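You operate a simulated robot arm through the tools that you are given. There is no shell and no other tool. Be economical: measure what you need, move in short steps, check, and stop when the job is done.

The job below is to be done with a simulated two-armed robot. You get a single attempt, and the scene is never put back.

## Task
Take the blue square block and put it on the steel bench top behind the trays. Then count the round blocks on the machine end of the tool bench, then put as many of the silver tool sets from the machine end of the tool bench on the teal tray. Then put the small copper cup on the machine end of the tool bench away on the top of the unit five stand. Then fetch the thick copper disc from the machine end of the tool bench and set it on the top of the tool bench under the pegs. Do these in the order given.

Only the result counts: the job must be done as asked and must still hold three seconds after the hand-in. Knocking over, shifting, dropping, spilling or breaking anything else fails it.

## Robot
Two 7-joint arms with fingered hands on one trunk, on a base that drives. Base frame: it is fixed to the floor where the robot stands at the start and does not move with it; the origin is under the middle of the robot, x ahead of it, y to its left, z up. Lengths are in mm, angles in degrees, forces in N, time in s.
The left shoulder is at the start at [70, 172, 1202], the right one opposite. Places, roughly: blue square block (6x6x3 cm) [1000, 0, 900]; round block [1000, 1000, 750]; silver tool set [1000, 750, 750]; small copper cup (5x5x4 cm) [1500, 400, 900]; steel bench top behind the trays [-2900, -300, 800]; teal tray [1250, 750, 750]; thick copper disc (5x5x3 cm) [1500, 500, 900]; top of the tool bench under the pegs [-100, 1900, 800]; top of the unit five stand [-1700, -14000, 700]. Payload 5 kg a hand.
Tool frame (each hand has its own): the origin (TCP) lies between the finger pads and is the grasp point; the fingertips stand 43 mm ahead of it; z points along the fingers, y is the line along which they close. The gripper opens to 144 mm. The gripper's body begins 50 mm behind the TCP. The gripper is a hand of 5 fingers: y runs from the thumb to the fingers, the wrist lies at [-21, -124, -221] in the tool frame, and closing takes about 1.5 s.
Orientation is that of the tool frame in the base frame, as a unit quaternion [x, y, z, w]. With the fingers straight down and the wrist toward the robot, the tool's x, y and z point along [0, 1, 0], [1, 0, 0] and [0, 0, -1] of the base frame.

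## Interface
- The arms move only by the tool drive_tool. It takes "left_series", "right_series" or both (then of equal length, played together; a hand with none holds still); each is a list of rows, each a list of 3 entries, a list of its own where there are three numbers: the gripper command, from -1 (shut) to 1 (fully open), values between in proportion, then the shift along the base's x, y, z in mm, then the turn, a rotation vector about the base's x, y, z in degrees. In form: [[hand, [dx, dy, dz], [wx, wy, wz]], ...]. A call has 1 to 12 rows; each row shifts and turns the commanded pose from where the row before left it. A row lasts 0.2 s, in which the tool goes at most 50 mm and 8.6 degrees; a call with a longer step from one row to the next is refused whole, and so is a gripper value outside its range. A pose out of reach is approached as far as the arm can. The call stops where the force on the tool passes 40 N (or 10 N more than at its start, if that is more) or the arm is blocked; 0.2 s more then pass. Each finger travels about 45 mm/s and halts on what it meets, pressing with about 30 N; the grip force reading is that of the motor and also rises with nothing between the fingers. The clock runs only during rows and for 0.2 s after the last one: add rows that do not move to give the fingers time. It gives the time, the measured TCP pose, the force on the tool (base axes), the opening and the grip force at its end, in the units of the frame above (readings bear some noise), with the torque about the TCP (base axes, N m) and any sound that the robot's microphone picked up, and new pictures: "show" is both (left out), scene, wrist or none (wrist: the cameras of the hands that moved).
- Cameras (640 x 400 px; columns grow to the right, rows downward): "scene" is now at [141.3, 12.3, 1451]; the picture's right is [0.12, -0.99, 0.00], its down [-0.44, -0.06, -0.89] and it looks along [0.89, 0.11, -0.45] (base axes); focal length 283 px, centre (320, 200). "left" rides on the left gripper at [-86, -108, -168] in its tool frame; the picture's right is [-0.80, -0.28, 0.53], its down [0.54, -0.73, 0.42] and it looks along [0.27, 0.63, 0.73] (tool axes); focal length 275 px, centre (320, 200). "right" rides on the right gripper at [86, -108, -168] in its tool frame; the picture's right is [-0.80, 0.28, -0.53], its down [-0.54, -0.73, 0.42] and it looks along [-0.27, 0.63, 0.73] (tool axes); focal length 275 px, centre (320, 200). There is no depth. A picture from a camera that has moved, and an enlarged one, comes with that camera's place and axes in the base frame and with its lens.
- move_column(by): slides the trunk up (or, below 0, down) by that many mm; the arms and the scene camera ride with it, the base frame stays. It gives what a move gives, with no picture.
- base_move(legs): drives the robot by 1 to 6 legs, each [ahead, left, turn to the left] in mm, mm and degrees, along the robot's own axes; the way and the turn of a leg run together, so that a leg with both is an arc; at most 1500 mm and 180 degrees a leg. The arms and the cameras ride along, it lands a little off, and it stops where it bumps. It gives what a move gives, and a new picture of the scene camera.
- grasp_type(shape, hand): the hand has 5 fingers and takes this shape, open, in about a second: jaw (thumb against the fingers, like two jaws); tri (thumb and two fingers); tip (a fingertip pinch); poke (one finger out to press); point (the index stretched); flat (the hand flat); cup (the hand cupped); fist (a fist). The gripper value then closes the fingers along that shape, each until it touches; the sizes above hold for jaw. It gives what a move gives, with no picture.
- head_to(pan, tilt): turns the head with the scene camera to pan (to the left, within 86 degrees either way) and tilt (down, from -29 to 69), counted from straight ahead of the robot. It gives what a move gives, and a new picture of the scene camera.
- inspect(camera, box): a new picture of the part [left, top, right, bottom] of that camera's present view, enlarged. The clock stands still meanwhile.
- close_job(): hands the job in; it is judged then, once.

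Go step by step. Nothing tells you exact positions but the pictures and the camera data: compare them with the known pose of the tool, close in by small moves and look again before you grip or let go. The budget is 165 turns and 260 pictures, counting those below and the enlarged ones. Unless the task says otherwise, let go and move clear before handing in, and close with one line.

The tools are called after "Request:" by a JSON object that holds its "method" and its "body". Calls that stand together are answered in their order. drive_tool: Moves the arms, as the interface text tells. Its arguments: {"type":"object","properties":{"left_series":{"type":"array","items":{"type":"array"}},"right_series":{"type":"array","items":{"type":"array"}},"show":{"type":"string","enum":["both","scene","wrist","none"]}},"required":[]} The other tools are called the same way: move_column (by) slides the trunk up or down; grasp_type (shape, hand) gives the hand a shape; base_move (legs) drives the base; head_to (pan, tilt) turns the head that bears the scene camera; inspect (camera, box) takes an enlarged picture of a part of a camera's view; close_job () hands the job in.

At the start:

```text
time_s: 0.0
left_tcp_pos: [563.9, 460.8, 1147.2]
left_tcp_rot: [0.707, 0.707, 0.0, 0.0]
left_ft_force: [-0.4, 1.4, -0.9]
left_torque: [0.01, -0.02, 0.0]
left_gripper_width: 143.5
left_grasp_force: 0.0
left_shape: jaw
right_tcp_pos: [813.8, -170.3, 1176.5]
right_tcp_rot: [0.707, 0.707, 0.0, 0.0]
right_ft_force: [-0.1, 0.5, 0.5]
right_torque: [0.03, 0.02, 0.02]
right_gripper_width: 143.6
right_grasp_force: 0.0
right_shape: jaw
trunk travel left (down, up): [-300.0, 640.0]
robot x, y, heading: [-0.4, -1.1, 0.4]
head pan, tilt: [7.1, 26.5]
```

scene: 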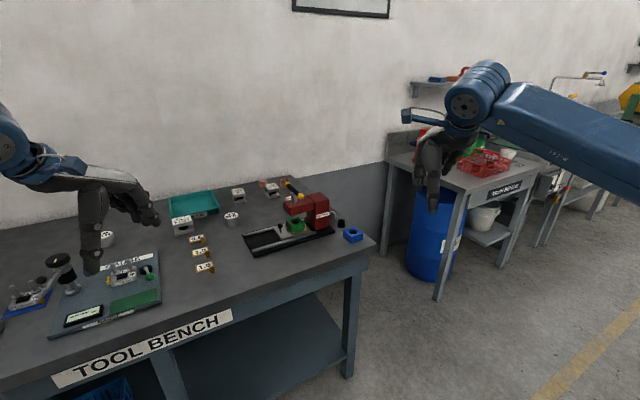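
right: 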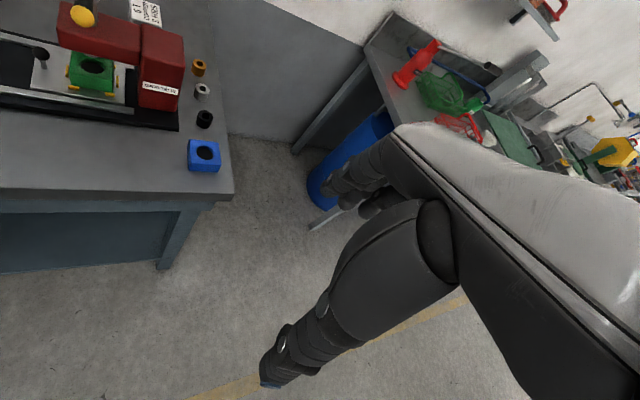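
left: 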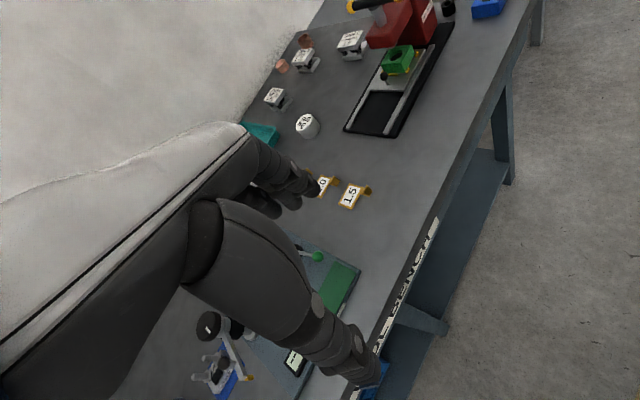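

I see the tool bench with a small red machine, the blue square block at its right corner, the teal tray, and several silver things at the back. I enlarge the view to identify objects first.

Request:
{"method": "inspect", "body": {"camera": "scene", "box": [150, 160, 390, 310]}}

Request:
{"method": "inspect", "body": {"camera": "scene", "box": [0, 170, 240, 320]}}

Request:
{"method": "inspect", "body": {"camera": "right", "box": [0, 0, 280, 175]}}

Request:
{"method": "inspect", "body": {"camera": "left", "box": [230, 0, 490, 162]}}

```text
2.67 times, centred on (270, 235) of scene
camera zoom: at [141.3, 12.3, 1451.0], right [0.12, -0.99, 0.0], down [-0.44, -0.06, -0.89], along [0.89, 0.11, -0.45], focal length 754 px, centre (453, 107)
```

zoom: 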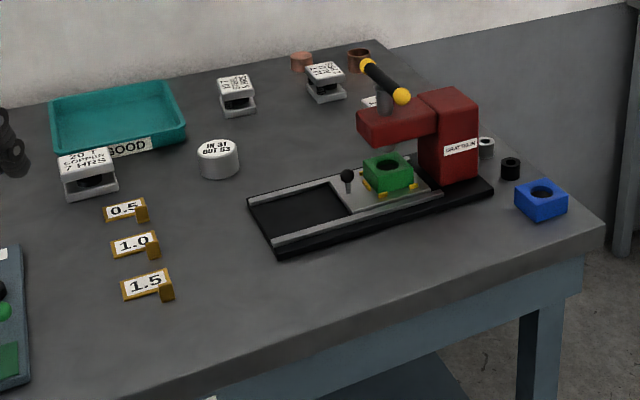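

```text
2.67 times, centred on (120, 245) of scene
camera zoom: at [141.3, 12.3, 1451.0], right [0.12, -0.99, 0.0], down [-0.44, -0.06, -0.89], along [0.89, 0.11, -0.45], focal length 754 px, centre (853, 80)
```

zoom: 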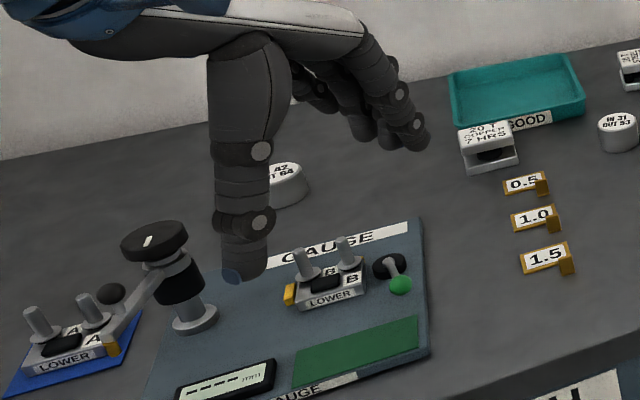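

```text
2.29 times, centred on (140, 88) of right
camera zoom: at [707.0, -84.0, 1342.4], right [0.28, -0.8, 0.53], down [-0.73, -0.54, -0.42], along [0.63, -0.27, -0.73], focal length 629 px, centre (731, 457)
```

zoom: 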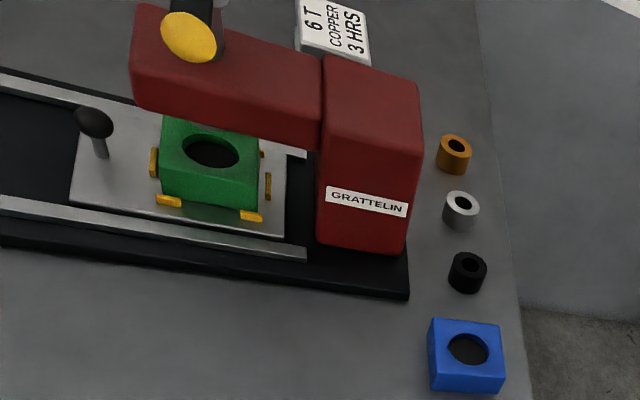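

```text
2.46 times, centred on (360, 81) of left
camera zoom: at [455.4, 374.1, 1314.5], right [-0.28, -0.8, -0.53], down [-0.73, 0.54, -0.42], along [0.63, 0.27, -0.73], focal length 678 px, centre (222, 493)
```

zoom: 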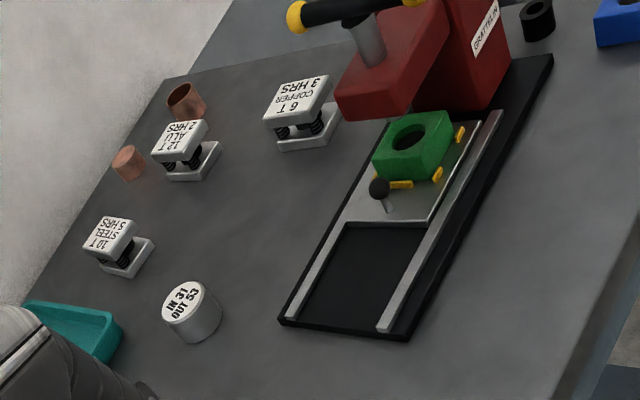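

The silver cylinders marked IN/OUT look like the round blocks, and the two-plate sprung sets look like the tool sets. The bench is turned by about 35° and the blue block sits near [1050, 1]. I drive so that I face the bench squarely, with the block in front of the right hand.

Request:
{"method": "base_move", "body": {"legs": [[335, -199, 0], [0, 0, 35]]}}

Request:
{"method": "head_to", "body": {"pan": 35, "tilt": 35}}

Request:
{"method": "head_to", "body": {"pan": -10, "tilt": 40}}

```text
time_s: 4.1
left_tcp_pos: [539.4, 494.4, 1147.3]
left_tcp_rot: [0.466, 0.885, -0.001, 0.0]
left_ft_force: [0.0, 0.6, -0.3]
left_torque: [0.01, 0.02, -0.02]
left_gripper_width: 143.9
left_grasp_force: 0.0
left_shape: jaw
right_tcp_pos: [1103.9, 116.3, 1175.4]
right_tcp_rot: [0.467, 0.884, 0.0, 0.0]
right_ft_force: [0.5, -0.3, -0.2]
right_torque: [-0.01, -0.05, 0.0]
right_gripper_width: 143.6
right_grasp_force: 0.1
right_shape: jaw
trunk travel left (down, up): [-300.0, 640.0]
robot x, y, heading: [331.5, -202.8, 34.4]
head pan, tilt: [7.1, 26.5]
camera scene: at [444.3, -112.4, 1451.0], right [0.66, -0.75, 0.0], down [-0.33, -0.3, -0.89], along [0.67, 0.59, -0.45], focal length 283 px, centre (320, 200)
```

scene: 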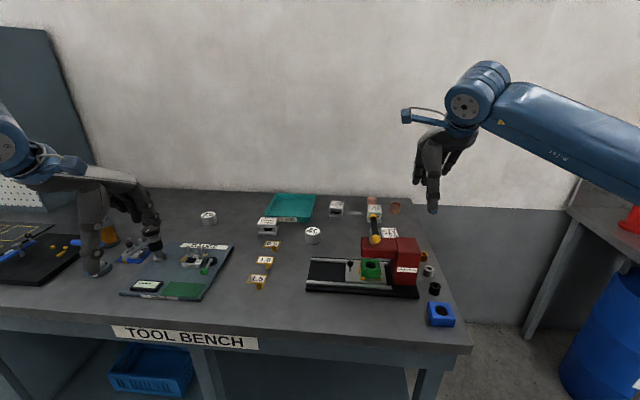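

```text
time_s: 5.0
left_tcp_pos: [539.7, 494.3, 1147.6]
left_tcp_rot: [0.467, 0.884, -0.001, 0.0]
left_ft_force: [0.7, -1.1, 0.5]
left_torque: [-0.01, 0.01, -0.03]
left_gripper_width: 143.7
left_grasp_force: 0.1
left_shape: jaw
right_tcp_pos: [1104.0, 116.1, 1176.3]
right_tcp_rot: [0.467, 0.884, 0.0, 0.0]
right_ft_force: [-0.3, -0.4, -0.3]
right_torque: [-0.01, 0.01, -0.02]
right_gripper_width: 143.7
right_grasp_force: 0.1
right_shape: jaw
trunk travel left (down, up): [-300.0, 640.0]
robot x, y, heading: [331.5, -202.6, 34.4]
head pan, tilt: [35.0, 35.0]
camera scene: at [407.1, -91.1, 1437.7], right [0.94, -0.35, 0.0], down [-0.2, -0.54, -0.82], along [0.29, 0.77, -0.57], focal length 283 px, centre (320, 200)
```

scene: 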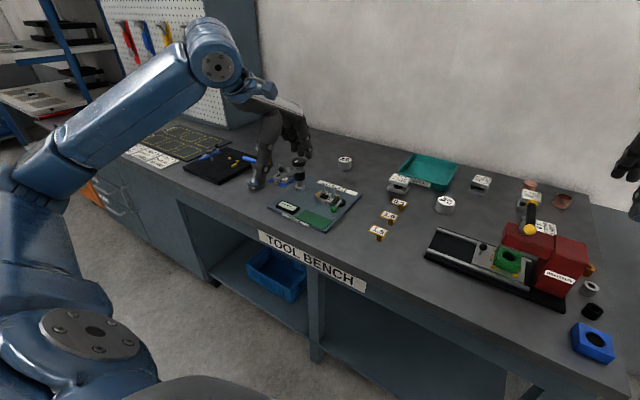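

```text
time_s: 6.1
left_tcp_pos: [538.6, 494.7, 1146.5]
left_tcp_rot: [0.466, 0.885, 0.0, 0.0]
left_ft_force: [-0.2, -0.3, -0.4]
left_torque: [-0.03, 0.01, 0.0]
left_gripper_width: 143.6
left_grasp_force: 0.0
left_shape: jaw
right_tcp_pos: [1104.0, 115.5, 1176.0]
right_tcp_rot: [0.466, 0.885, 0.0, 0.0]
right_ft_force: [0.0, -0.4, -0.6]
right_torque: [-0.01, 0.02, 0.02]
right_gripper_width: 144.0
right_grasp_force: 0.0
right_shape: jaw
trunk travel left (down, up): [-300.0, 640.0]
robot x, y, heading: [335.4, -202.3, 34.3]
head pan, tilt: [-10.0, 40.0]
camera scene: at [453.2, -138.2, 1430.1], right [0.41, -0.91, 0.0], down [-0.59, -0.27, -0.77], along [0.7, 0.32, -0.64], focal length 283 px, centre (320, 200)
```

scene: 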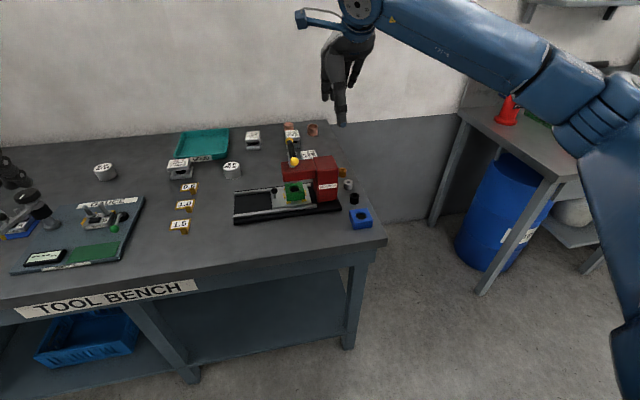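

I count two round blocks so far (IN 31 and IN 42) and will check hidden spots later. Next I bring the right hand above the blue block, half open, and look.

Request:
{"method": "drive_tool", "body": {"right_series": [[0.5, [-18, -38, 0], [0, 0, 0]], [0.5, [-18, -38, 0], [0, 0, 0]], [0.5, [-18, -38, 0], [0, 0, 0]], [0.45, [0, 0, -45], [0, 0, 0]], [0.45, [0, 0, -45], [0, 0, 0]], [0.45, [0, 0, -45], [0, 0, 0]], [0.45, [0, 0, -41], [0, 0, 0]]]}}

```text
time_s: 7.7
left_tcp_pos: [540.7, 494.7, 1147.6]
left_tcp_rot: [0.466, 0.885, -0.001, 0.0]
left_ft_force: [-0.9, 0.0, -0.6]
left_torque: [-0.02, 0.03, -0.02]
left_gripper_width: 143.8
left_grasp_force: 0.0
left_shape: jaw
right_tcp_pos: [1052.5, 2.3, 997.8]
right_tcp_rot: [0.466, 0.885, -0.001, 0.0]
right_ft_force: [-0.7, 0.0, 0.2]
right_torque: [-0.03, -0.01, -0.01]
right_gripper_width: 104.8
right_grasp_force: 0.1
right_shape: jaw
trunk travel left (down, up): [-300.0, 640.0]
robot x, y, heading: [335.6, -199.9, 34.5]
head pan, tilt: [-10.0, 40.0]
camera scene: at [454.5, -138.0, 1430.0], right [0.41, -0.91, 0.0], down [-0.59, -0.27, -0.77], along [0.7, 0.32, -0.64], focal length 283 px, centre (320, 200)
camera right: at [914.7, 13.2, 1164.1], right [0.68, -0.5, 0.53], down [-0.29, -0.86, -0.42], along [0.67, 0.13, -0.73], focal length 275 px, centre (320, 200)
```

scene: 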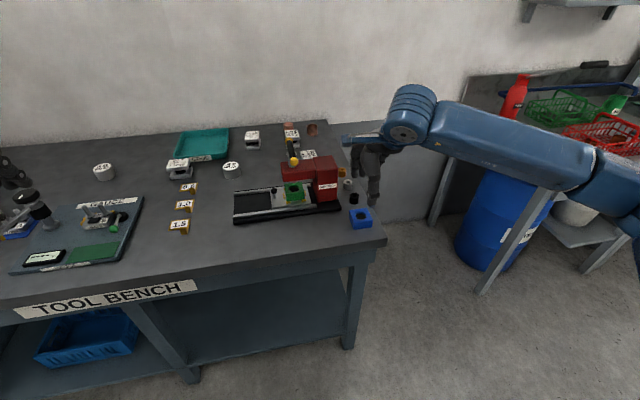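
right: 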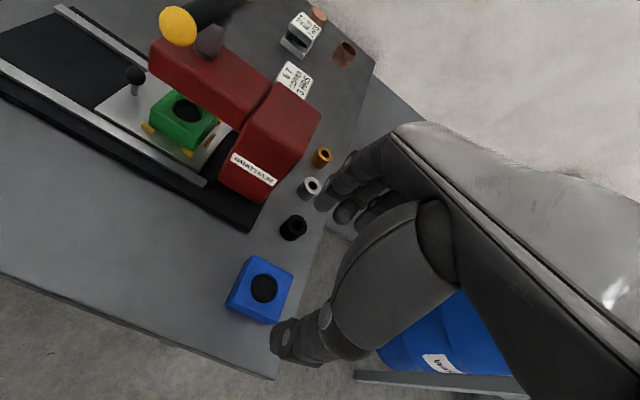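

The hand is above the block as planned. I enlarge the wrist view to check the block's yaw.

Request:
{"method": "inspect", "body": {"camera": "right", "box": [200, 200, 360, 340]}}

```text
2.86 times, centred on (280, 270) of right
camera zoom: at [914.7, 13.2, 1164.1], right [0.68, -0.5, 0.53], down [-0.29, -0.86, -0.42], along [0.67, 0.13, -0.73], focal length 786 px, centre (434, 0)
```

zoom: 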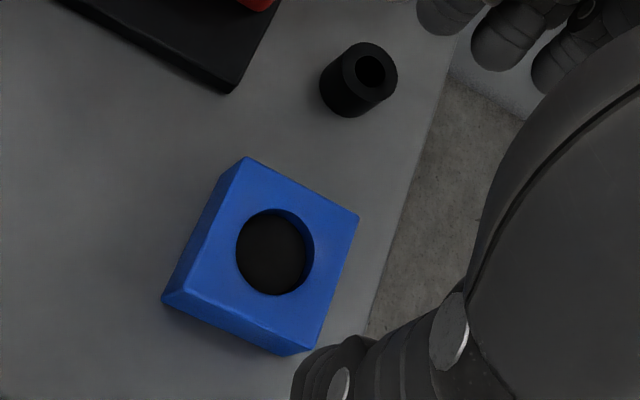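

The block's centre is about [1047, 1] and its yaw matches the hand. I lower and close.

Request:
{"method": "drive_tool", "body": {"right_series": [[0.45, [-5, -2, -40], [0, 0, 0]], [0.45, [0, 0, -40], [0, 0, 0]], [0.45, [0, 0, -28], [0, 0, 0]]]}}

Request:
{"method": "inspect", "body": {"camera": "right", "box": [160, 100, 480, 400]}}

```text
time_s: 8.5
left_tcp_pos: [540.8, 496.1, 1146.7]
left_tcp_rot: [0.467, 0.884, 0.0, -0.001]
left_ft_force: [0.6, -0.4, 0.9]
left_torque: [-0.05, 0.01, -0.01]
left_gripper_width: 143.6
left_grasp_force: 0.0
left_shape: jaw
right_tcp_pos: [1045.4, -0.4, 890.1]
right_tcp_rot: [0.466, 0.885, -0.001, 0.0]
right_ft_force: [0.2, 0.2, 1.6]
right_torque: [-0.02, -0.02, -0.03]
right_gripper_width: 104.8
right_grasp_force: 0.0
right_shape: jaw
trunk travel left (down, up): [-300.0, 640.0]
robot x, y, heading: [333.8, -207.1, 34.4]
head pan, tilt: [-10.0, 40.0]
camera scene: at [453.4, -138.5, 1430.2], right [0.41, -0.91, 0.0], down [-0.59, -0.27, -0.77], along [0.7, 0.32, -0.64], focal length 283 px, centre (320, 200)
camera right: at [907.9, 11.0, 1056.7], right [0.68, -0.5, 0.53], down [-0.29, -0.86, -0.42], along [0.67, 0.13, -0.73], focal length 275 px, centre (320, 200)
```

scene: 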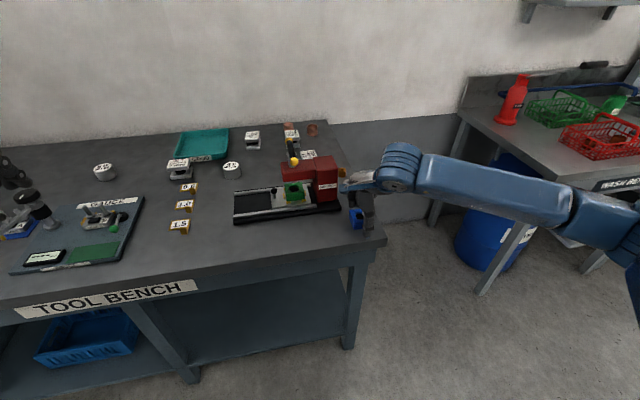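
right: 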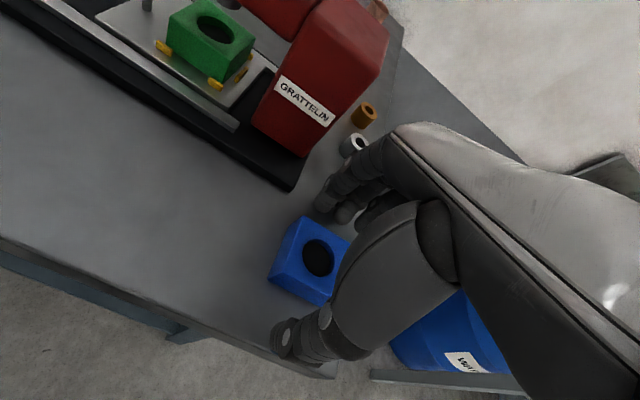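

```text
1.33 times, centred on (320, 250) of right
camera zoom: at [907.9, 11.0, 1056.7], right [0.68, -0.5, 0.53], down [-0.29, -0.86, -0.42], along [0.67, 0.13, -0.73], focal length 367 px, centre (320, 133)
```

zoom: 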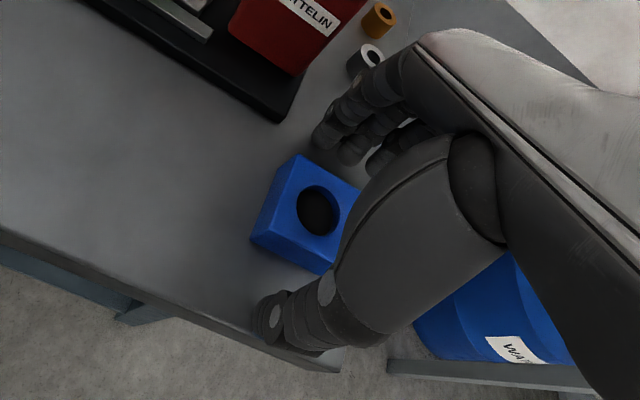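

The fingers straddle the block with no contact. I close and then lift.

Request:
{"method": "drive_tool", "body": {"right_series": [[-1, [0, 0, 0], [0, 0, 0]], [-1, [0, 0, 0], [0, 0, 0]], [-1, [0, 0, 0], [0, 0, 0]], [-1, [0, 0, 0], [0, 0, 0]], [-1, [0, 0, 0], [0, 0, 0]], [-1, [0, 0, 0], [0, 0, 0]], [-1, [0, 0, 0], [0, 0, 0]]], "show": "wrist"}}

```text
time_s: 10.1
left_tcp_pos: [540.3, 494.8, 1147.2]
left_tcp_rot: [0.467, 0.885, -0.001, 0.0]
left_ft_force: [0.0, -0.8, 0.0]
left_torque: [0.0, -0.01, -0.02]
left_gripper_width: 143.9
left_grasp_force: 0.2
left_shape: jaw
right_tcp_pos: [1045.4, 1.4, 890.1]
right_tcp_rot: [0.466, 0.885, 0.0, 0.0]
right_ft_force: [0.6, 0.1, -0.6]
right_torque: [0.0, -0.03, -0.01]
right_gripper_width: 50.7
right_grasp_force: 29.6
right_shape: jaw
trunk travel left (down, up): [-300.0, 640.0]
robot x, y, heading: [334.8, -204.0, 34.5]
head pan, tilt: [-10.0, 40.0]
camera right: at [907.8, 11.1, 1056.6], right [0.68, -0.5, 0.53], down [-0.29, -0.86, -0.42], along [0.67, 0.13, -0.73], focal length 275 px, centre (320, 200)
```

right: 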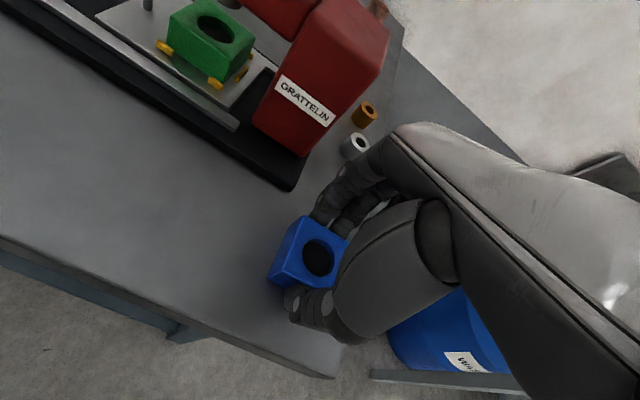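

The grip holds at about 51 mm. I lift straight up.

Request:
{"method": "drive_tool", "body": {"right_series": [[-1, [0, 0, 20], [0, 0, 0]], [-1, [0, 0, 40], [0, 0, 0]], [-1, [0, 0, 45], [0, 0, 0]], [-1, [0, 0, 45], [0, 0, 0]], [-1, [0, 0, 45], [0, 0, 0]]]}}

```text
time_s: 11.3
left_tcp_pos: [539.8, 493.9, 1146.0]
left_tcp_rot: [0.467, 0.884, 0.0, 0.0]
left_ft_force: [-0.1, -0.7, 0.4]
left_torque: [0.02, -0.04, -0.02]
left_gripper_width: 143.7
left_grasp_force: 0.0
left_shape: jaw
right_tcp_pos: [1044.5, -1.5, 1085.1]
right_tcp_rot: [0.467, 0.884, -0.001, 0.001]
right_ft_force: [-0.3, 0.2, -2.9]
right_torque: [0.02, -0.03, 0.02]
right_gripper_width: 50.8
right_grasp_force: 30.0
right_shape: jaw
trunk travel left (down, up): [-300.0, 640.0]
robot x, y, heading: [334.6, -202.7, 34.4]
head pan, tilt: [-10.0, 40.0]
camera scene: at [452.4, -138.0, 1430.0], right [0.41, -0.91, 0.0], down [-0.59, -0.27, -0.77], along [0.7, 0.32, -0.64], focal length 283 px, centre (320, 200)
camera right: at [907.7, 9.6, 1252.0], right [0.68, -0.5, 0.53], down [-0.29, -0.86, -0.42], along [0.67, 0.13, -0.73], focal length 275 px, centre (320, 200)
```

scene: 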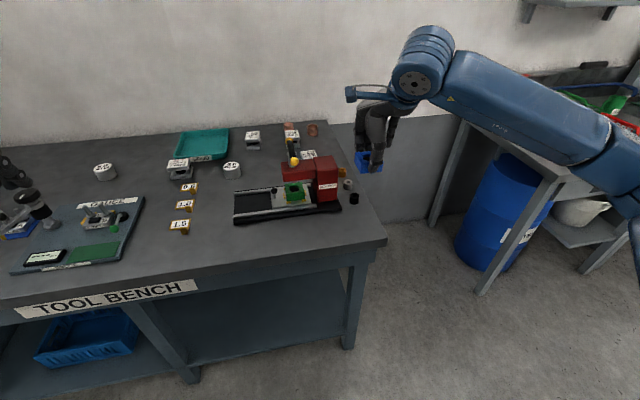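
right: 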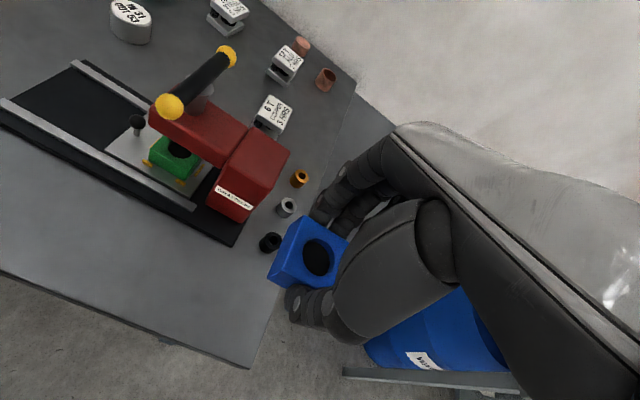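

The block is held clear and the rings beside it are undisturbed. I back away from the bench and turn to look for the steel bench behind me.

Request:
{"method": "base_move", "body": {"legs": [[-550, 0, 0], [0, 0, 145]]}}

Request:
{"method": "head_to", "body": {"pan": 0, "tilt": 15}}

```text
time_s: 20.4
left_tcp_pos: [-700.8, -950.1, 1147.7]
left_tcp_rot: [-0.692, 0.721, 0.001, 0.0]
left_ft_force: [-0.3, 0.3, 0.1]
left_torque: [-0.01, 0.0, 0.0]
left_gripper_width: 143.9
left_grasp_force: 0.0
left_shape: jaw
right_tcp_pos: [-808.8, -249.7, 1084.4]
right_tcp_rot: [-0.692, 0.722, 0.0, 0.0]
right_ft_force: [-0.5, -0.4, -2.5]
right_torque: [0.0, -0.01, 0.01]
right_gripper_width: 50.5
right_grasp_force: 30.3
right_shape: jaw
trunk travel left (down, up): [-300.0, 640.0]
robot x, y, heading: [-117.0, -514.5, 177.7]
head pan, tilt: [-10.0, 40.0]
camera scene: at [-252.5, -493.2, 1430.1], right [0.21, 0.98, 0.0], down [0.63, -0.14, -0.77], along [-0.75, 0.16, -0.64], focal length 283 px, centre (320, 200)
```

scene: 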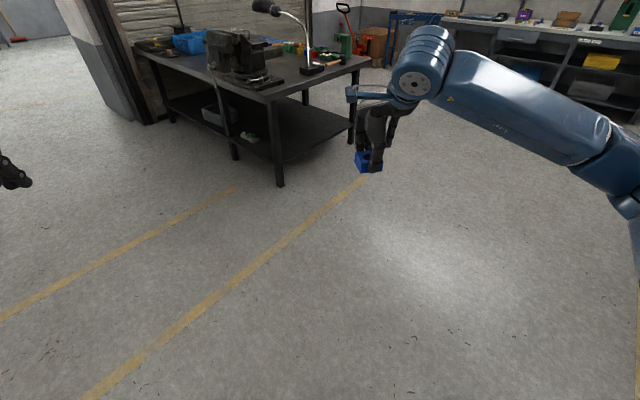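

```text
time_s: 21.3
left_tcp_pos: [-700.5, -950.2, 1147.3]
left_tcp_rot: [-0.692, 0.722, 0.0, 0.0]
left_ft_force: [-0.9, 0.1, 0.1]
left_torque: [-0.03, 0.0, 0.01]
left_gripper_width: 143.7
left_grasp_force: 0.1
left_shape: jaw
right_tcp_pos: [-808.9, -250.2, 1084.8]
right_tcp_rot: [-0.693, 0.721, 0.0, 0.0]
right_ft_force: [0.4, -0.1, -3.2]
right_torque: [0.0, 0.03, 0.01]
right_gripper_width: 50.4
right_grasp_force: 29.4
right_shape: jaw
trunk travel left (down, up): [-300.0, 640.0]
robot x, y, heading: [-121.4, -515.3, 177.6]
head pan, tilt: [0.0, 15.0]
camera scene: at [-262.8, -507.4, 1469.5], right [0.04, 1.0, 0.0], down [0.26, -0.01, -0.97], along [-0.96, 0.04, -0.26], focal length 283 px, centre (320, 200)
```

scene: 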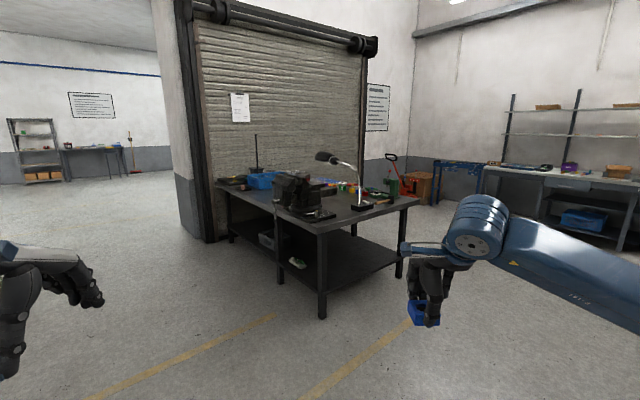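

A dark steel bench with a vise and lamp stands ahead; the target spot should be toward its rear. I enlarge it.

Request:
{"method": "inspect", "body": {"camera": "scene", "box": [200, 130, 440, 280]}}

Request:
{"method": "inspect", "body": {"camera": "scene", "box": [400, 90, 640, 240]}}

```text
2.67 times, centred on (320, 205) of scene
camera zoom: at [-262.8, -507.4, 1469.5], right [0.04, 1.0, 0.0], down [0.26, -0.01, -0.97], along [-0.96, 0.04, -0.26], focal length 754 px, centre (320, 187)
```

zoom: 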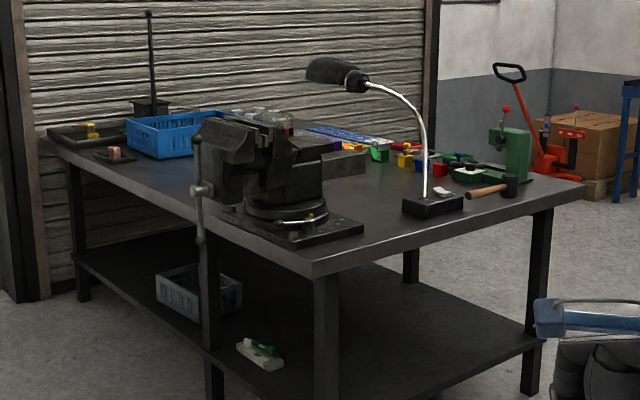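

```text
2.67 times, centred on (520, 165) of scene
camera zoom: at [-262.8, -507.4, 1469.5], right [0.04, 1.0, 0.0], down [0.26, -0.01, -0.97], along [-0.96, 0.04, -0.26], focal length 754 px, centre (-213, 293)
```

zoom: 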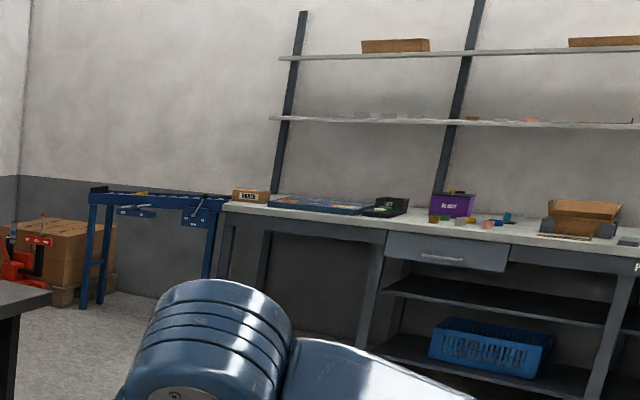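

The trays seem to be in the middle of the steel bench, reachable from its far long side. I drive round to its right end for a better look.

Request:
{"method": "base_move", "body": {"legs": [[0, 0, -32], [1000, 0, 0], [1000, 0, 0], [0, 0, 45]]}}

Request:
{"method": "head_to", "body": {"pan": 10, "tilt": 25}}

```text
time_s: 34.8
left_tcp_pos: [-2219.2, 36.9, 1145.8]
left_tcp_rot: [0.77, -0.638, 0.0, 0.0]
left_ft_force: [-0.5, 0.0, -0.3]
left_torque: [0.01, -0.01, -0.02]
left_gripper_width: 143.7
left_grasp_force: 0.0
left_shape: jaw
right_tcp_pos: [-2484.7, 694.6, 1084.7]
right_tcp_rot: [0.77, -0.638, 0.0, 0.0]
right_ft_force: [-0.2, 0.3, -2.7]
right_torque: [-0.02, 0.0, -0.02]
right_gripper_width: 50.2
right_grasp_force: 30.3
right_shape: jaw
trunk travel left (down, up): [-300.0, 640.0]
robot x, y, heading: [-1746.8, 594.5, -168.9]
head pan, tilt: [0.0, 15.0]
camera scene: at [-1892.3, 567.6, 1469.6], right [-0.19, 0.98, 0.0], down [0.25, 0.05, -0.97], along [-0.95, -0.18, -0.26], focal length 283 px, centre (320, 200)
```

scene: 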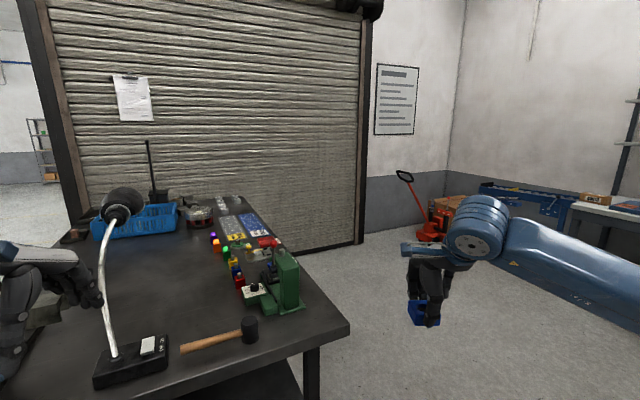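

```text
time_s: 35.5
left_tcp_pos: [-2218.0, 37.2, 1147.3]
left_tcp_rot: [0.77, -0.638, -0.001, 0.0]
left_ft_force: [-0.5, 0.6, -0.1]
left_torque: [0.0, -0.01, 0.01]
left_gripper_width: 143.8
left_grasp_force: 0.1
left_shape: jaw
right_tcp_pos: [-2483.3, 694.8, 1085.0]
right_tcp_rot: [0.77, -0.639, 0.0, -0.001]
right_ft_force: [-0.2, 0.1, -2.1]
right_torque: [-0.01, -0.05, 0.01]
right_gripper_width: 50.5
right_grasp_force: 30.3
right_shape: jaw
trunk travel left (down, up): [-300.0, 640.0]
robot x, y, heading: [-1751.6, 594.3, -168.8]
head pan, tilt: [10.0, 25.0]
camera scene: at [-1886.8, 552.5, 1453.4], right [-0.35, 0.94, 0.0], down [0.4, 0.15, -0.91], along [-0.85, -0.32, -0.42], focal length 283 px, centre (320, 200)
```

scene: 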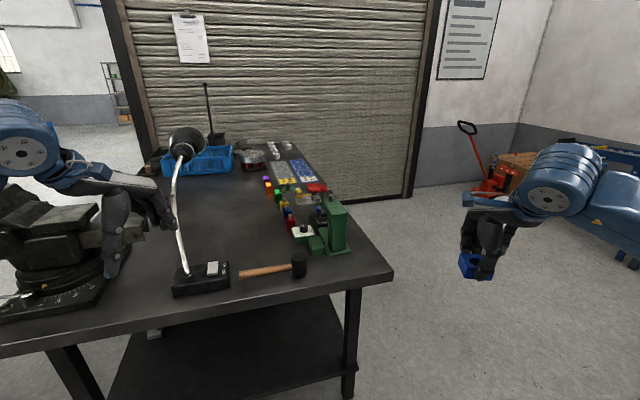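

The row of little coloured trays runs along the bench, with tools at the far long edge. The left hand is close to the lamp, so I look closely before moving.

Request:
{"method": "inspect", "body": {"camera": "scene", "box": [140, 120, 400, 290]}}

Request:
{"method": "inspect", "body": {"camera": "left", "box": [0, 0, 640, 400]}}

```text
2.35 times, centred on (270, 205) of scene
camera zoom: at [-1886.8, 552.5, 1453.4], right [-0.35, 0.94, 0.0], down [0.4, 0.15, -0.91], along [-0.85, -0.32, -0.42], focal length 665 px, centre (438, 188)
```

zoom: 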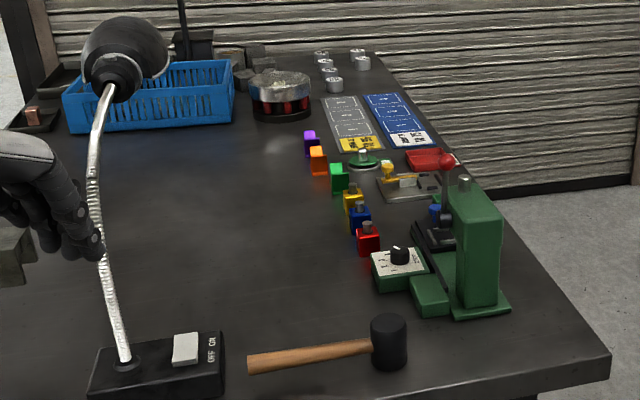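

```text
1.00 times, centred on (320, 200) of left
camera zoom: at [-2127.6, 142.2, 1314.4], right [0.13, 0.84, -0.53], down [0.81, -0.4, -0.42], along [-0.57, -0.38, -0.73], focal length 275 px, centre (320, 200)
```

zoom: 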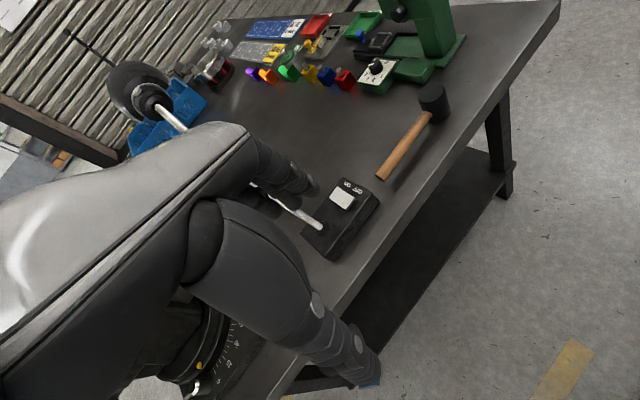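

The coloured boxes form the tray row and the free steel top behind them is around [-2900, -300]. The floor by the bench's long edge is open, so I strafe away from the lamp, raise the trunk, turn, and come alongside that edge.

Request:
{"method": "base_move", "body": {"legs": [[0, -700, 0]]}}

Request:
{"method": "move_column", "body": {"by": 250}}

Request:
{"method": "base_move", "body": {"legs": [[0, 0, 114.7], [-400, -700, 0], [0, -740, 0]]}}

Request:
{"method": "head_to", "body": {"pan": -10, "tilt": 45}}

```text
time_s: 39.3
left_tcp_pos: [-2349.5, 721.0, 1147.9]
left_tcp_rot: [0.769, -0.64, 0.0, 0.001]
left_ft_force: [-0.4, 0.0, 0.0]
left_torque: [-0.02, -0.02, -0.01]
left_gripper_width: 143.8
left_grasp_force: 0.0
left_shape: jaw
right_tcp_pos: [-2611.2, 1379.6, 1084.9]
right_tcp_rot: [0.769, -0.64, 0.0, 0.0]
right_ft_force: [0.4, -0.3, -2.4]
right_torque: [-0.02, 0.0, 0.02]
right_gripper_width: 50.4
right_grasp_force: 29.7
right_shape: jaw
trunk travel left (down, up): [-300.0, 640.0]
robot x, y, heading: [-1876.3, 1276.9, -169.7]
head pan, tilt: [10.0, 25.0]
camera scene: at [-2014.6, 1235.1, 1453.4], right [-0.35, 0.94, 0.0], down [0.4, 0.15, -0.91], along [-0.85, -0.32, -0.42], focal length 283 px, centre (320, 200)
```

scene: 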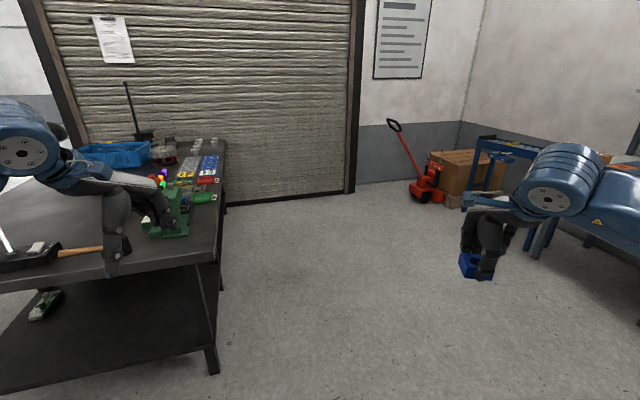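

```text
time_s: 41.9
left_tcp_pos: [-2348.4, 721.3, 1396.7]
left_tcp_rot: [0.768, -0.64, 0.0, 0.0]
left_ft_force: [0.1, -0.2, -0.3]
left_torque: [0.02, 0.0, 0.02]
left_gripper_width: 143.7
left_grasp_force: 0.0
left_shape: jaw
right_tcp_pos: [-2610.8, 1379.6, 1334.5]
right_tcp_rot: [0.769, -0.639, 0.001, -0.001]
right_ft_force: [-0.5, -0.1, -3.0]
right_torque: [0.01, -0.01, 0.0]
right_gripper_width: 50.4
right_grasp_force: 30.3
right_shape: jaw
trunk travel left (down, up): [-550.0, 390.0]
robot x, y, heading: [-1878.9, 1275.3, -169.6]
head pan, tilt: [10.0, 25.0]
```

```text
time_s: 54.6
left_tcp_pos: [-2551.4, 558.9, 1397.2]
left_tcp_rot: [0.946, 0.325, -0.001, 0.001]
left_ft_force: [0.6, 1.3, 0.5]
left_torque: [0.01, 0.03, -0.02]
left_gripper_width: 143.6
left_grasp_force: 0.1
left_shape: jaw
right_tcp_pos: [-3016.4, 23.4, 1334.8]
right_tcp_rot: [0.946, 0.325, -0.001, 0.0]
right_ft_force: [0.7, 0.0, -3.1]
right_torque: [-0.02, 0.02, 0.0]
right_gripper_width: 50.0
right_grasp_force: 29.6
right_shape: jaw
trunk travel left (down, up): [-550.0, 390.0]
robot x, y, heading: [-3260.7, 721.1, -52.2]
head pan, tilt: [10.0, 25.0]
camera scene: at [-3161.1, 620.4, 1703.4], right [-0.67, -0.74, 0.0], down [-0.31, 0.28, -0.91], along [0.67, -0.61, -0.42], focal length 283 px, centre (320, 200)
```

scene: 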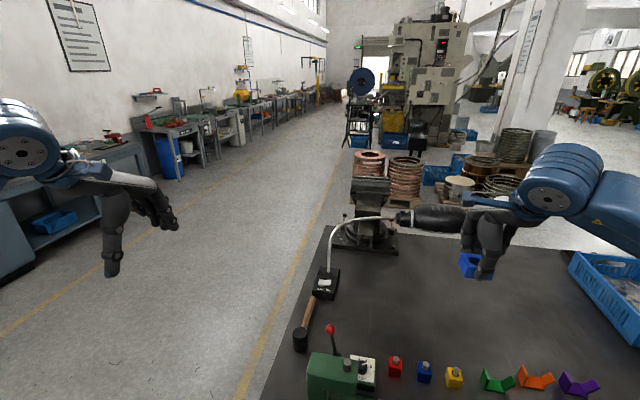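

```text
time_s: 55.5
left_tcp_pos: [-2553.0, 558.8, 1396.1]
left_tcp_rot: [0.946, 0.325, -0.001, 0.001]
left_ft_force: [-0.4, -0.3, 0.3]
left_torque: [-0.01, -0.03, 0.0]
left_gripper_width: 143.6
left_grasp_force: 0.0
left_shape: jaw
right_tcp_pos: [-3018.3, 23.2, 1335.1]
right_tcp_rot: [0.946, 0.325, 0.0, 0.0]
right_ft_force: [0.3, -0.2, -2.8]
right_torque: [0.01, -0.03, -0.01]
right_gripper_width: 50.1
right_grasp_force: 30.5
right_shape: jaw
trunk travel left (down, up): [-550.0, 390.0]
robot x, y, heading: [-3261.5, 720.5, -52.2]
head pan, tilt: [-10.0, 45.0]
camera scene: at [-3192.9, 609.2, 1672.9], right [-0.88, -0.47, 0.0], down [-0.33, 0.62, -0.71], along [0.33, -0.62, -0.71], focal length 283 px, centre (320, 200)
```

scene: 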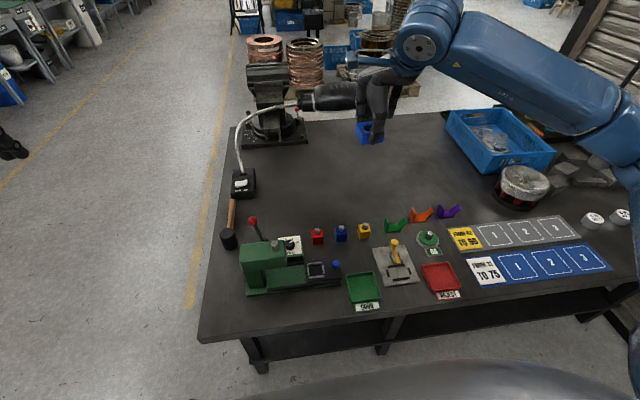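

Now I see the whole bench: green and red trays at the front edge and free steel top behind, around pixel (358,184), which agrees with [-2900, -300]. The lamp shade hangs just beyond at about z 1175, so I'll go in low. First I check how close the base is to the edge.

Request:
{"method": "head_to", "body": {"pan": 0, "tilt": 69}}

```text
time_s: 56.4
left_tcp_pos: [-2552.5, 558.9, 1396.8]
left_tcp_rot: [0.946, 0.325, 0.0, 0.0]
left_ft_force: [-0.1, 0.6, -0.5]
left_torque: [-0.01, -0.04, -0.04]
left_gripper_width: 143.7
left_grasp_force: 0.2
left_shape: jaw
right_tcp_pos: [-3016.8, 22.3, 1334.7]
right_tcp_rot: [0.946, 0.325, 0.0, -0.001]
right_ft_force: [0.0, -0.7, -1.9]
right_torque: [-0.01, -0.01, -0.01]
right_gripper_width: 49.9
right_grasp_force: 30.0
right_shape: jaw
trunk travel left (down, up): [-550.0, 390.0]
robot x, y, heading: [-3259.0, 716.5, -52.1]
head pan, tilt: [0.0, 68.8]
camera scene: at [-3196.0, 637.3, 1644.0], right [-0.79, -0.61, 0.0], down [-0.57, 0.74, -0.36], along [0.22, -0.29, -0.93], focal length 283 px, centre (320, 200)
```

scene: 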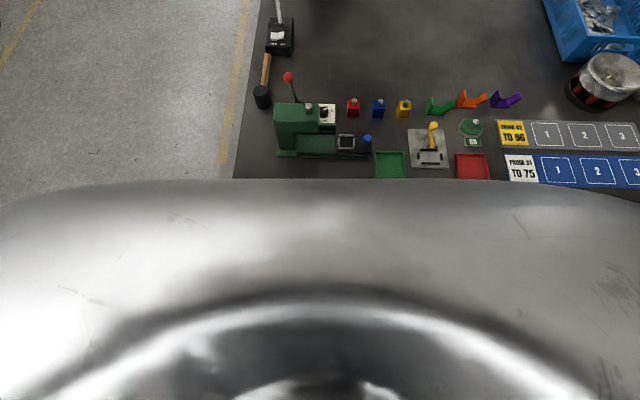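

The chest hides the base; the edge is about 500 mm from the axis. I move ahead 120 mm and lower the trunk back.

Request:
{"method": "base_move", "body": {"legs": [[120, 0, 0]]}}

Request:
{"method": "move_column", "body": {"by": -250}}

Request:
{"method": "head_to", "body": {"pan": -10, "tilt": 42}}

```text
time_s: 57.6
left_tcp_pos: [-2481.2, 468.1, 1398.0]
left_tcp_rot: [0.946, 0.325, 0.0, 0.0]
left_ft_force: [-0.5, 0.5, -0.4]
left_torque: [-0.04, -0.04, 0.03]
left_gripper_width: 143.7
left_grasp_force: 0.0
left_shape: jaw
right_tcp_pos: [-2945.2, -68.4, 1337.5]
right_tcp_rot: [0.945, 0.326, 0.001, 0.0]
right_ft_force: [0.1, 1.3, -1.4]
right_torque: [-0.02, 0.03, -0.05]
right_gripper_width: 50.3
right_grasp_force: 30.0
right_shape: jaw
trunk travel left (down, up): [-550.0, 390.0]
robot x, y, heading: [-3187.0, 627.8, -51.9]
head pan, tilt: [0.0, 68.8]
camera scene: at [-3125.4, 546.7, 1644.3], right [-0.79, -0.62, 0.0], down [-0.57, 0.73, -0.36], along [0.22, -0.29, -0.93], focal length 283 px, centre (320, 200)
```

scene: 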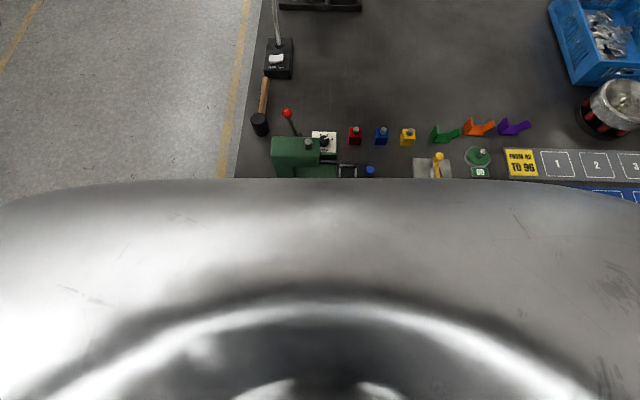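

```text
time_s: 60.2
left_tcp_pos: [-2480.0, 465.5, 1148.7]
left_tcp_rot: [0.946, 0.324, 0.001, 0.0]
left_ft_force: [-0.2, -0.2, 0.0]
left_torque: [0.01, -0.05, 0.02]
left_gripper_width: 143.7
left_grasp_force: 0.0
left_shape: jaw
right_tcp_pos: [-2944.4, -70.3, 1084.9]
right_tcp_rot: [0.945, 0.326, 0.001, 0.0]
right_ft_force: [-0.5, 0.5, -2.7]
right_torque: [0.04, 0.02, 0.01]
right_gripper_width: 50.2
right_grasp_force: 29.3
right_shape: jaw
trunk travel left (down, up): [-300.0, 640.0]
robot x, y, heading: [-3189.7, 629.0, -52.0]
head pan, tilt: [0.0, 68.8]
```

```text
time_s: 61.1
left_tcp_pos: [-2480.7, 465.2, 1147.3]
left_tcp_rot: [0.946, 0.325, -0.001, 0.0]
left_ft_force: [0.3, 0.4, -0.1]
left_torque: [0.02, 0.04, 0.0]
left_gripper_width: 143.6
left_grasp_force: 0.0
left_shape: jaw
right_tcp_pos: [-2943.7, -69.9, 1084.7]
right_tcp_rot: [0.946, 0.325, 0.0, 0.0]
right_ft_force: [-0.3, -0.1, -1.2]
right_torque: [0.02, -0.01, 0.0]
right_gripper_width: 49.9
right_grasp_force: 30.3
right_shape: jaw
trunk travel left (down, up): [-300.0, 640.0]
robot x, y, heading: [-3188.3, 625.6, -51.9]
head pan, tilt: [-10.0, 42.0]
camera scene: at [-3118.8, 514.7, 1427.0], right [-0.88, -0.47, 0.0], down [-0.31, 0.59, -0.74], along [0.35, -0.66, -0.67], focal length 283 px, centre (320, 200)
```

scene: 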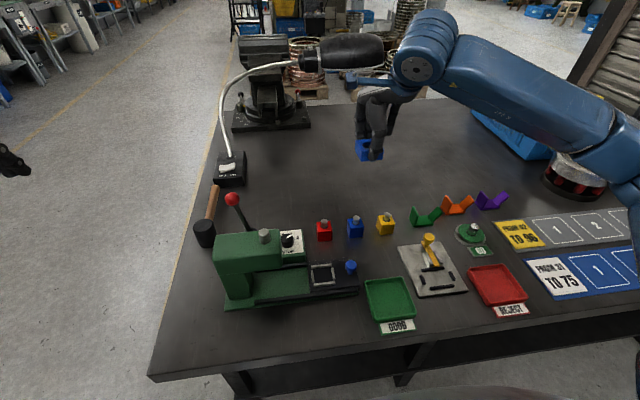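

Heights agree with about z 840. I move a bit forward, drop below the lamp level, then go to about [-2910, -280].

Request:
{"method": "drive_tool", "body": {"right_series": [[-1, [7, -37, 0], [0, 0, 0]], [-1, [7, -37, 0], [0, 0, 0]], [-1, [5, -36, 0], [0, 0, 0]], [-1, [0, 0, -45], [0, 0, 0]], [-1, [0, 0, -45], [0, 0, 0]], [-1, [0, 0, -45], [0, 0, 0]], [-1, [5, -35, 0], [0, 0, 0]], [-1, [5, -35, 0], [0, 0, 0]], [-1, [5, -30, 0], [0, 0, 0]]]}}

```text
time_s: 63.1
left_tcp_pos: [-2479.6, 465.2, 1147.0]
left_tcp_rot: [0.946, 0.325, 0.0, 0.0]
left_ft_force: [-0.1, -0.2, 0.3]
left_torque: [0.01, 0.02, 0.0]
left_gripper_width: 143.7
left_grasp_force: 0.0
left_shape: jaw
right_tcp_pos: [-2909.0, -282.4, 947.1]
right_tcp_rot: [0.945, 0.326, 0.0, -0.001]
right_ft_force: [0.1, -0.1, -2.8]
right_torque: [0.02, 0.03, 0.01]
right_gripper_width: 50.0
right_grasp_force: 29.9
right_shape: jaw
trunk travel left (down, up): [-300.0, 640.0]
robot x, y, heading: [-3189.6, 623.1, -52.3]
head pan, tilt: [-10.0, 42.0]
camera scene: at [-3118.4, 513.7, 1427.0], right [-0.88, -0.47, 0.0], down [-0.31, 0.59, -0.74], along [0.35, -0.66, -0.67], focal length 283 px, centre (320, 200)
camera right: at [-2907.7, -143.2, 1114.0], right [-0.45, -0.71, 0.53], down [-0.87, 0.24, -0.42], along [0.17, -0.66, -0.73], focal length 275 px, centre (320, 200)
```

scene: 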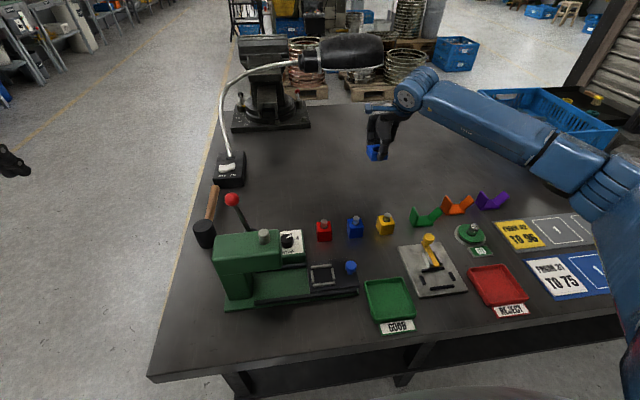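
right: 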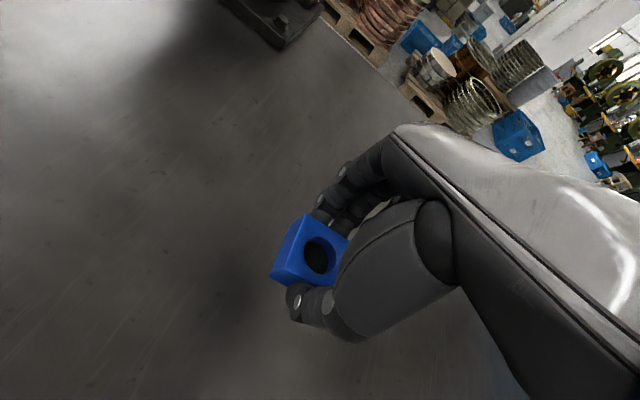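

I descend in small steps toward the release height.

Request:
{"method": "drive_tool", "body": {"right_series": [[-1, [0, 0, -30], [0, 0, 0]], [-1, [0, 0, -15], [0, 0, 0]], [-1, [0, 0, -4], [0, 0, 0]], [-1, [0, 0, -3], [0, 0, 0]]], "show": "wrist"}}

```text
time_s: 64.1
left_tcp_pos: [-2479.2, 465.1, 1147.2]
left_tcp_rot: [0.946, 0.325, 0.0, 0.0]
left_ft_force: [0.3, 0.3, -0.1]
left_torque: [0.01, 0.0, 0.0]
left_gripper_width: 143.4
left_grasp_force: 0.0
left_shape: jaw
right_tcp_pos: [-2909.6, -280.3, 896.8]
right_tcp_rot: [0.945, 0.326, 0.0, -0.001]
right_ft_force: [0.5, 1.4, -1.7]
right_torque: [0.03, -0.04, 0.01]
right_gripper_width: 50.1
right_grasp_force: 30.0
right_shape: jaw
trunk travel left (down, up): [-300.0, 640.0]
robot x, y, heading: [-3189.0, 627.3, -52.1]
head pan, tilt: [-10.0, 42.0]
camera right: at [-2907.2, -141.0, 1063.1], right [-0.45, -0.71, 0.53], down [-0.87, 0.24, -0.42], along [0.17, -0.66, -0.73], focal length 275 px, centre (320, 200)
```

right: 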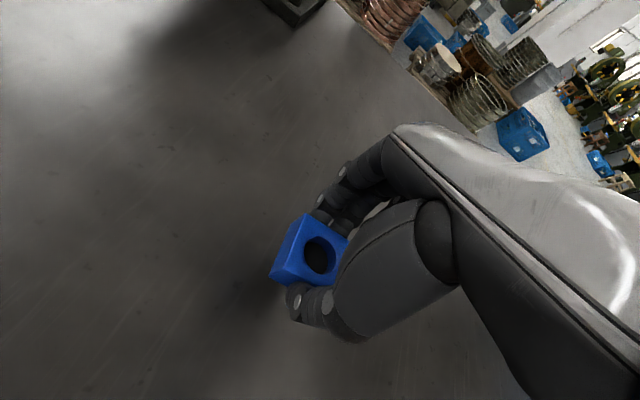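

Request:
{"method": "drive_tool", "body": {"right_series": [[-1, [0, 0, -2], [0, 0, 0]], [-1, [0, 0, -2], [0, 0, 0]], [-1, [0, 0, -2], [0, 0, 0]]], "show": "none"}}

Request:
{"method": "inspect", "body": {"camera": "scene", "box": [330, 90, 430, 180]}}

```text
time_s: 64.9
left_tcp_pos: [-2480.4, 465.7, 1147.8]
left_tcp_rot: [0.946, 0.325, 0.0, 0.0]
left_ft_force: [-0.3, -0.3, 1.2]
left_torque: [0.01, -0.03, 0.04]
left_gripper_width: 143.9
left_grasp_force: 0.0
left_shape: jaw
right_tcp_pos: [-2910.0, -279.8, 890.0]
right_tcp_rot: [0.946, 0.325, 0.0, -0.001]
right_ft_force: [-0.1, -1.2, -2.0]
right_torque: [0.01, 0.01, 0.01]
right_gripper_width: 50.0
right_grasp_force: 29.7
right_shape: jaw
trunk travel left (down, up): [-300.0, 640.0]
robot x, y, heading: [-3189.0, 628.9, -52.0]
head pan, tilt: [-10.0, 42.0]
```

```text
4.44 times, centred on (380, 135) of scene
camera zoom: at [-3118.8, 514.5, 1427.1], right [-0.88, -0.47, 0.0], down [-0.31, 0.59, -0.74], along [0.35, -0.66, -0.67], focal length 1256 px, centre (53, 489)
```

zoom: 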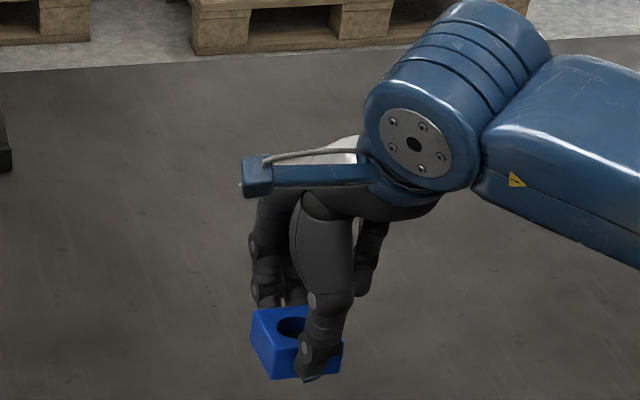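

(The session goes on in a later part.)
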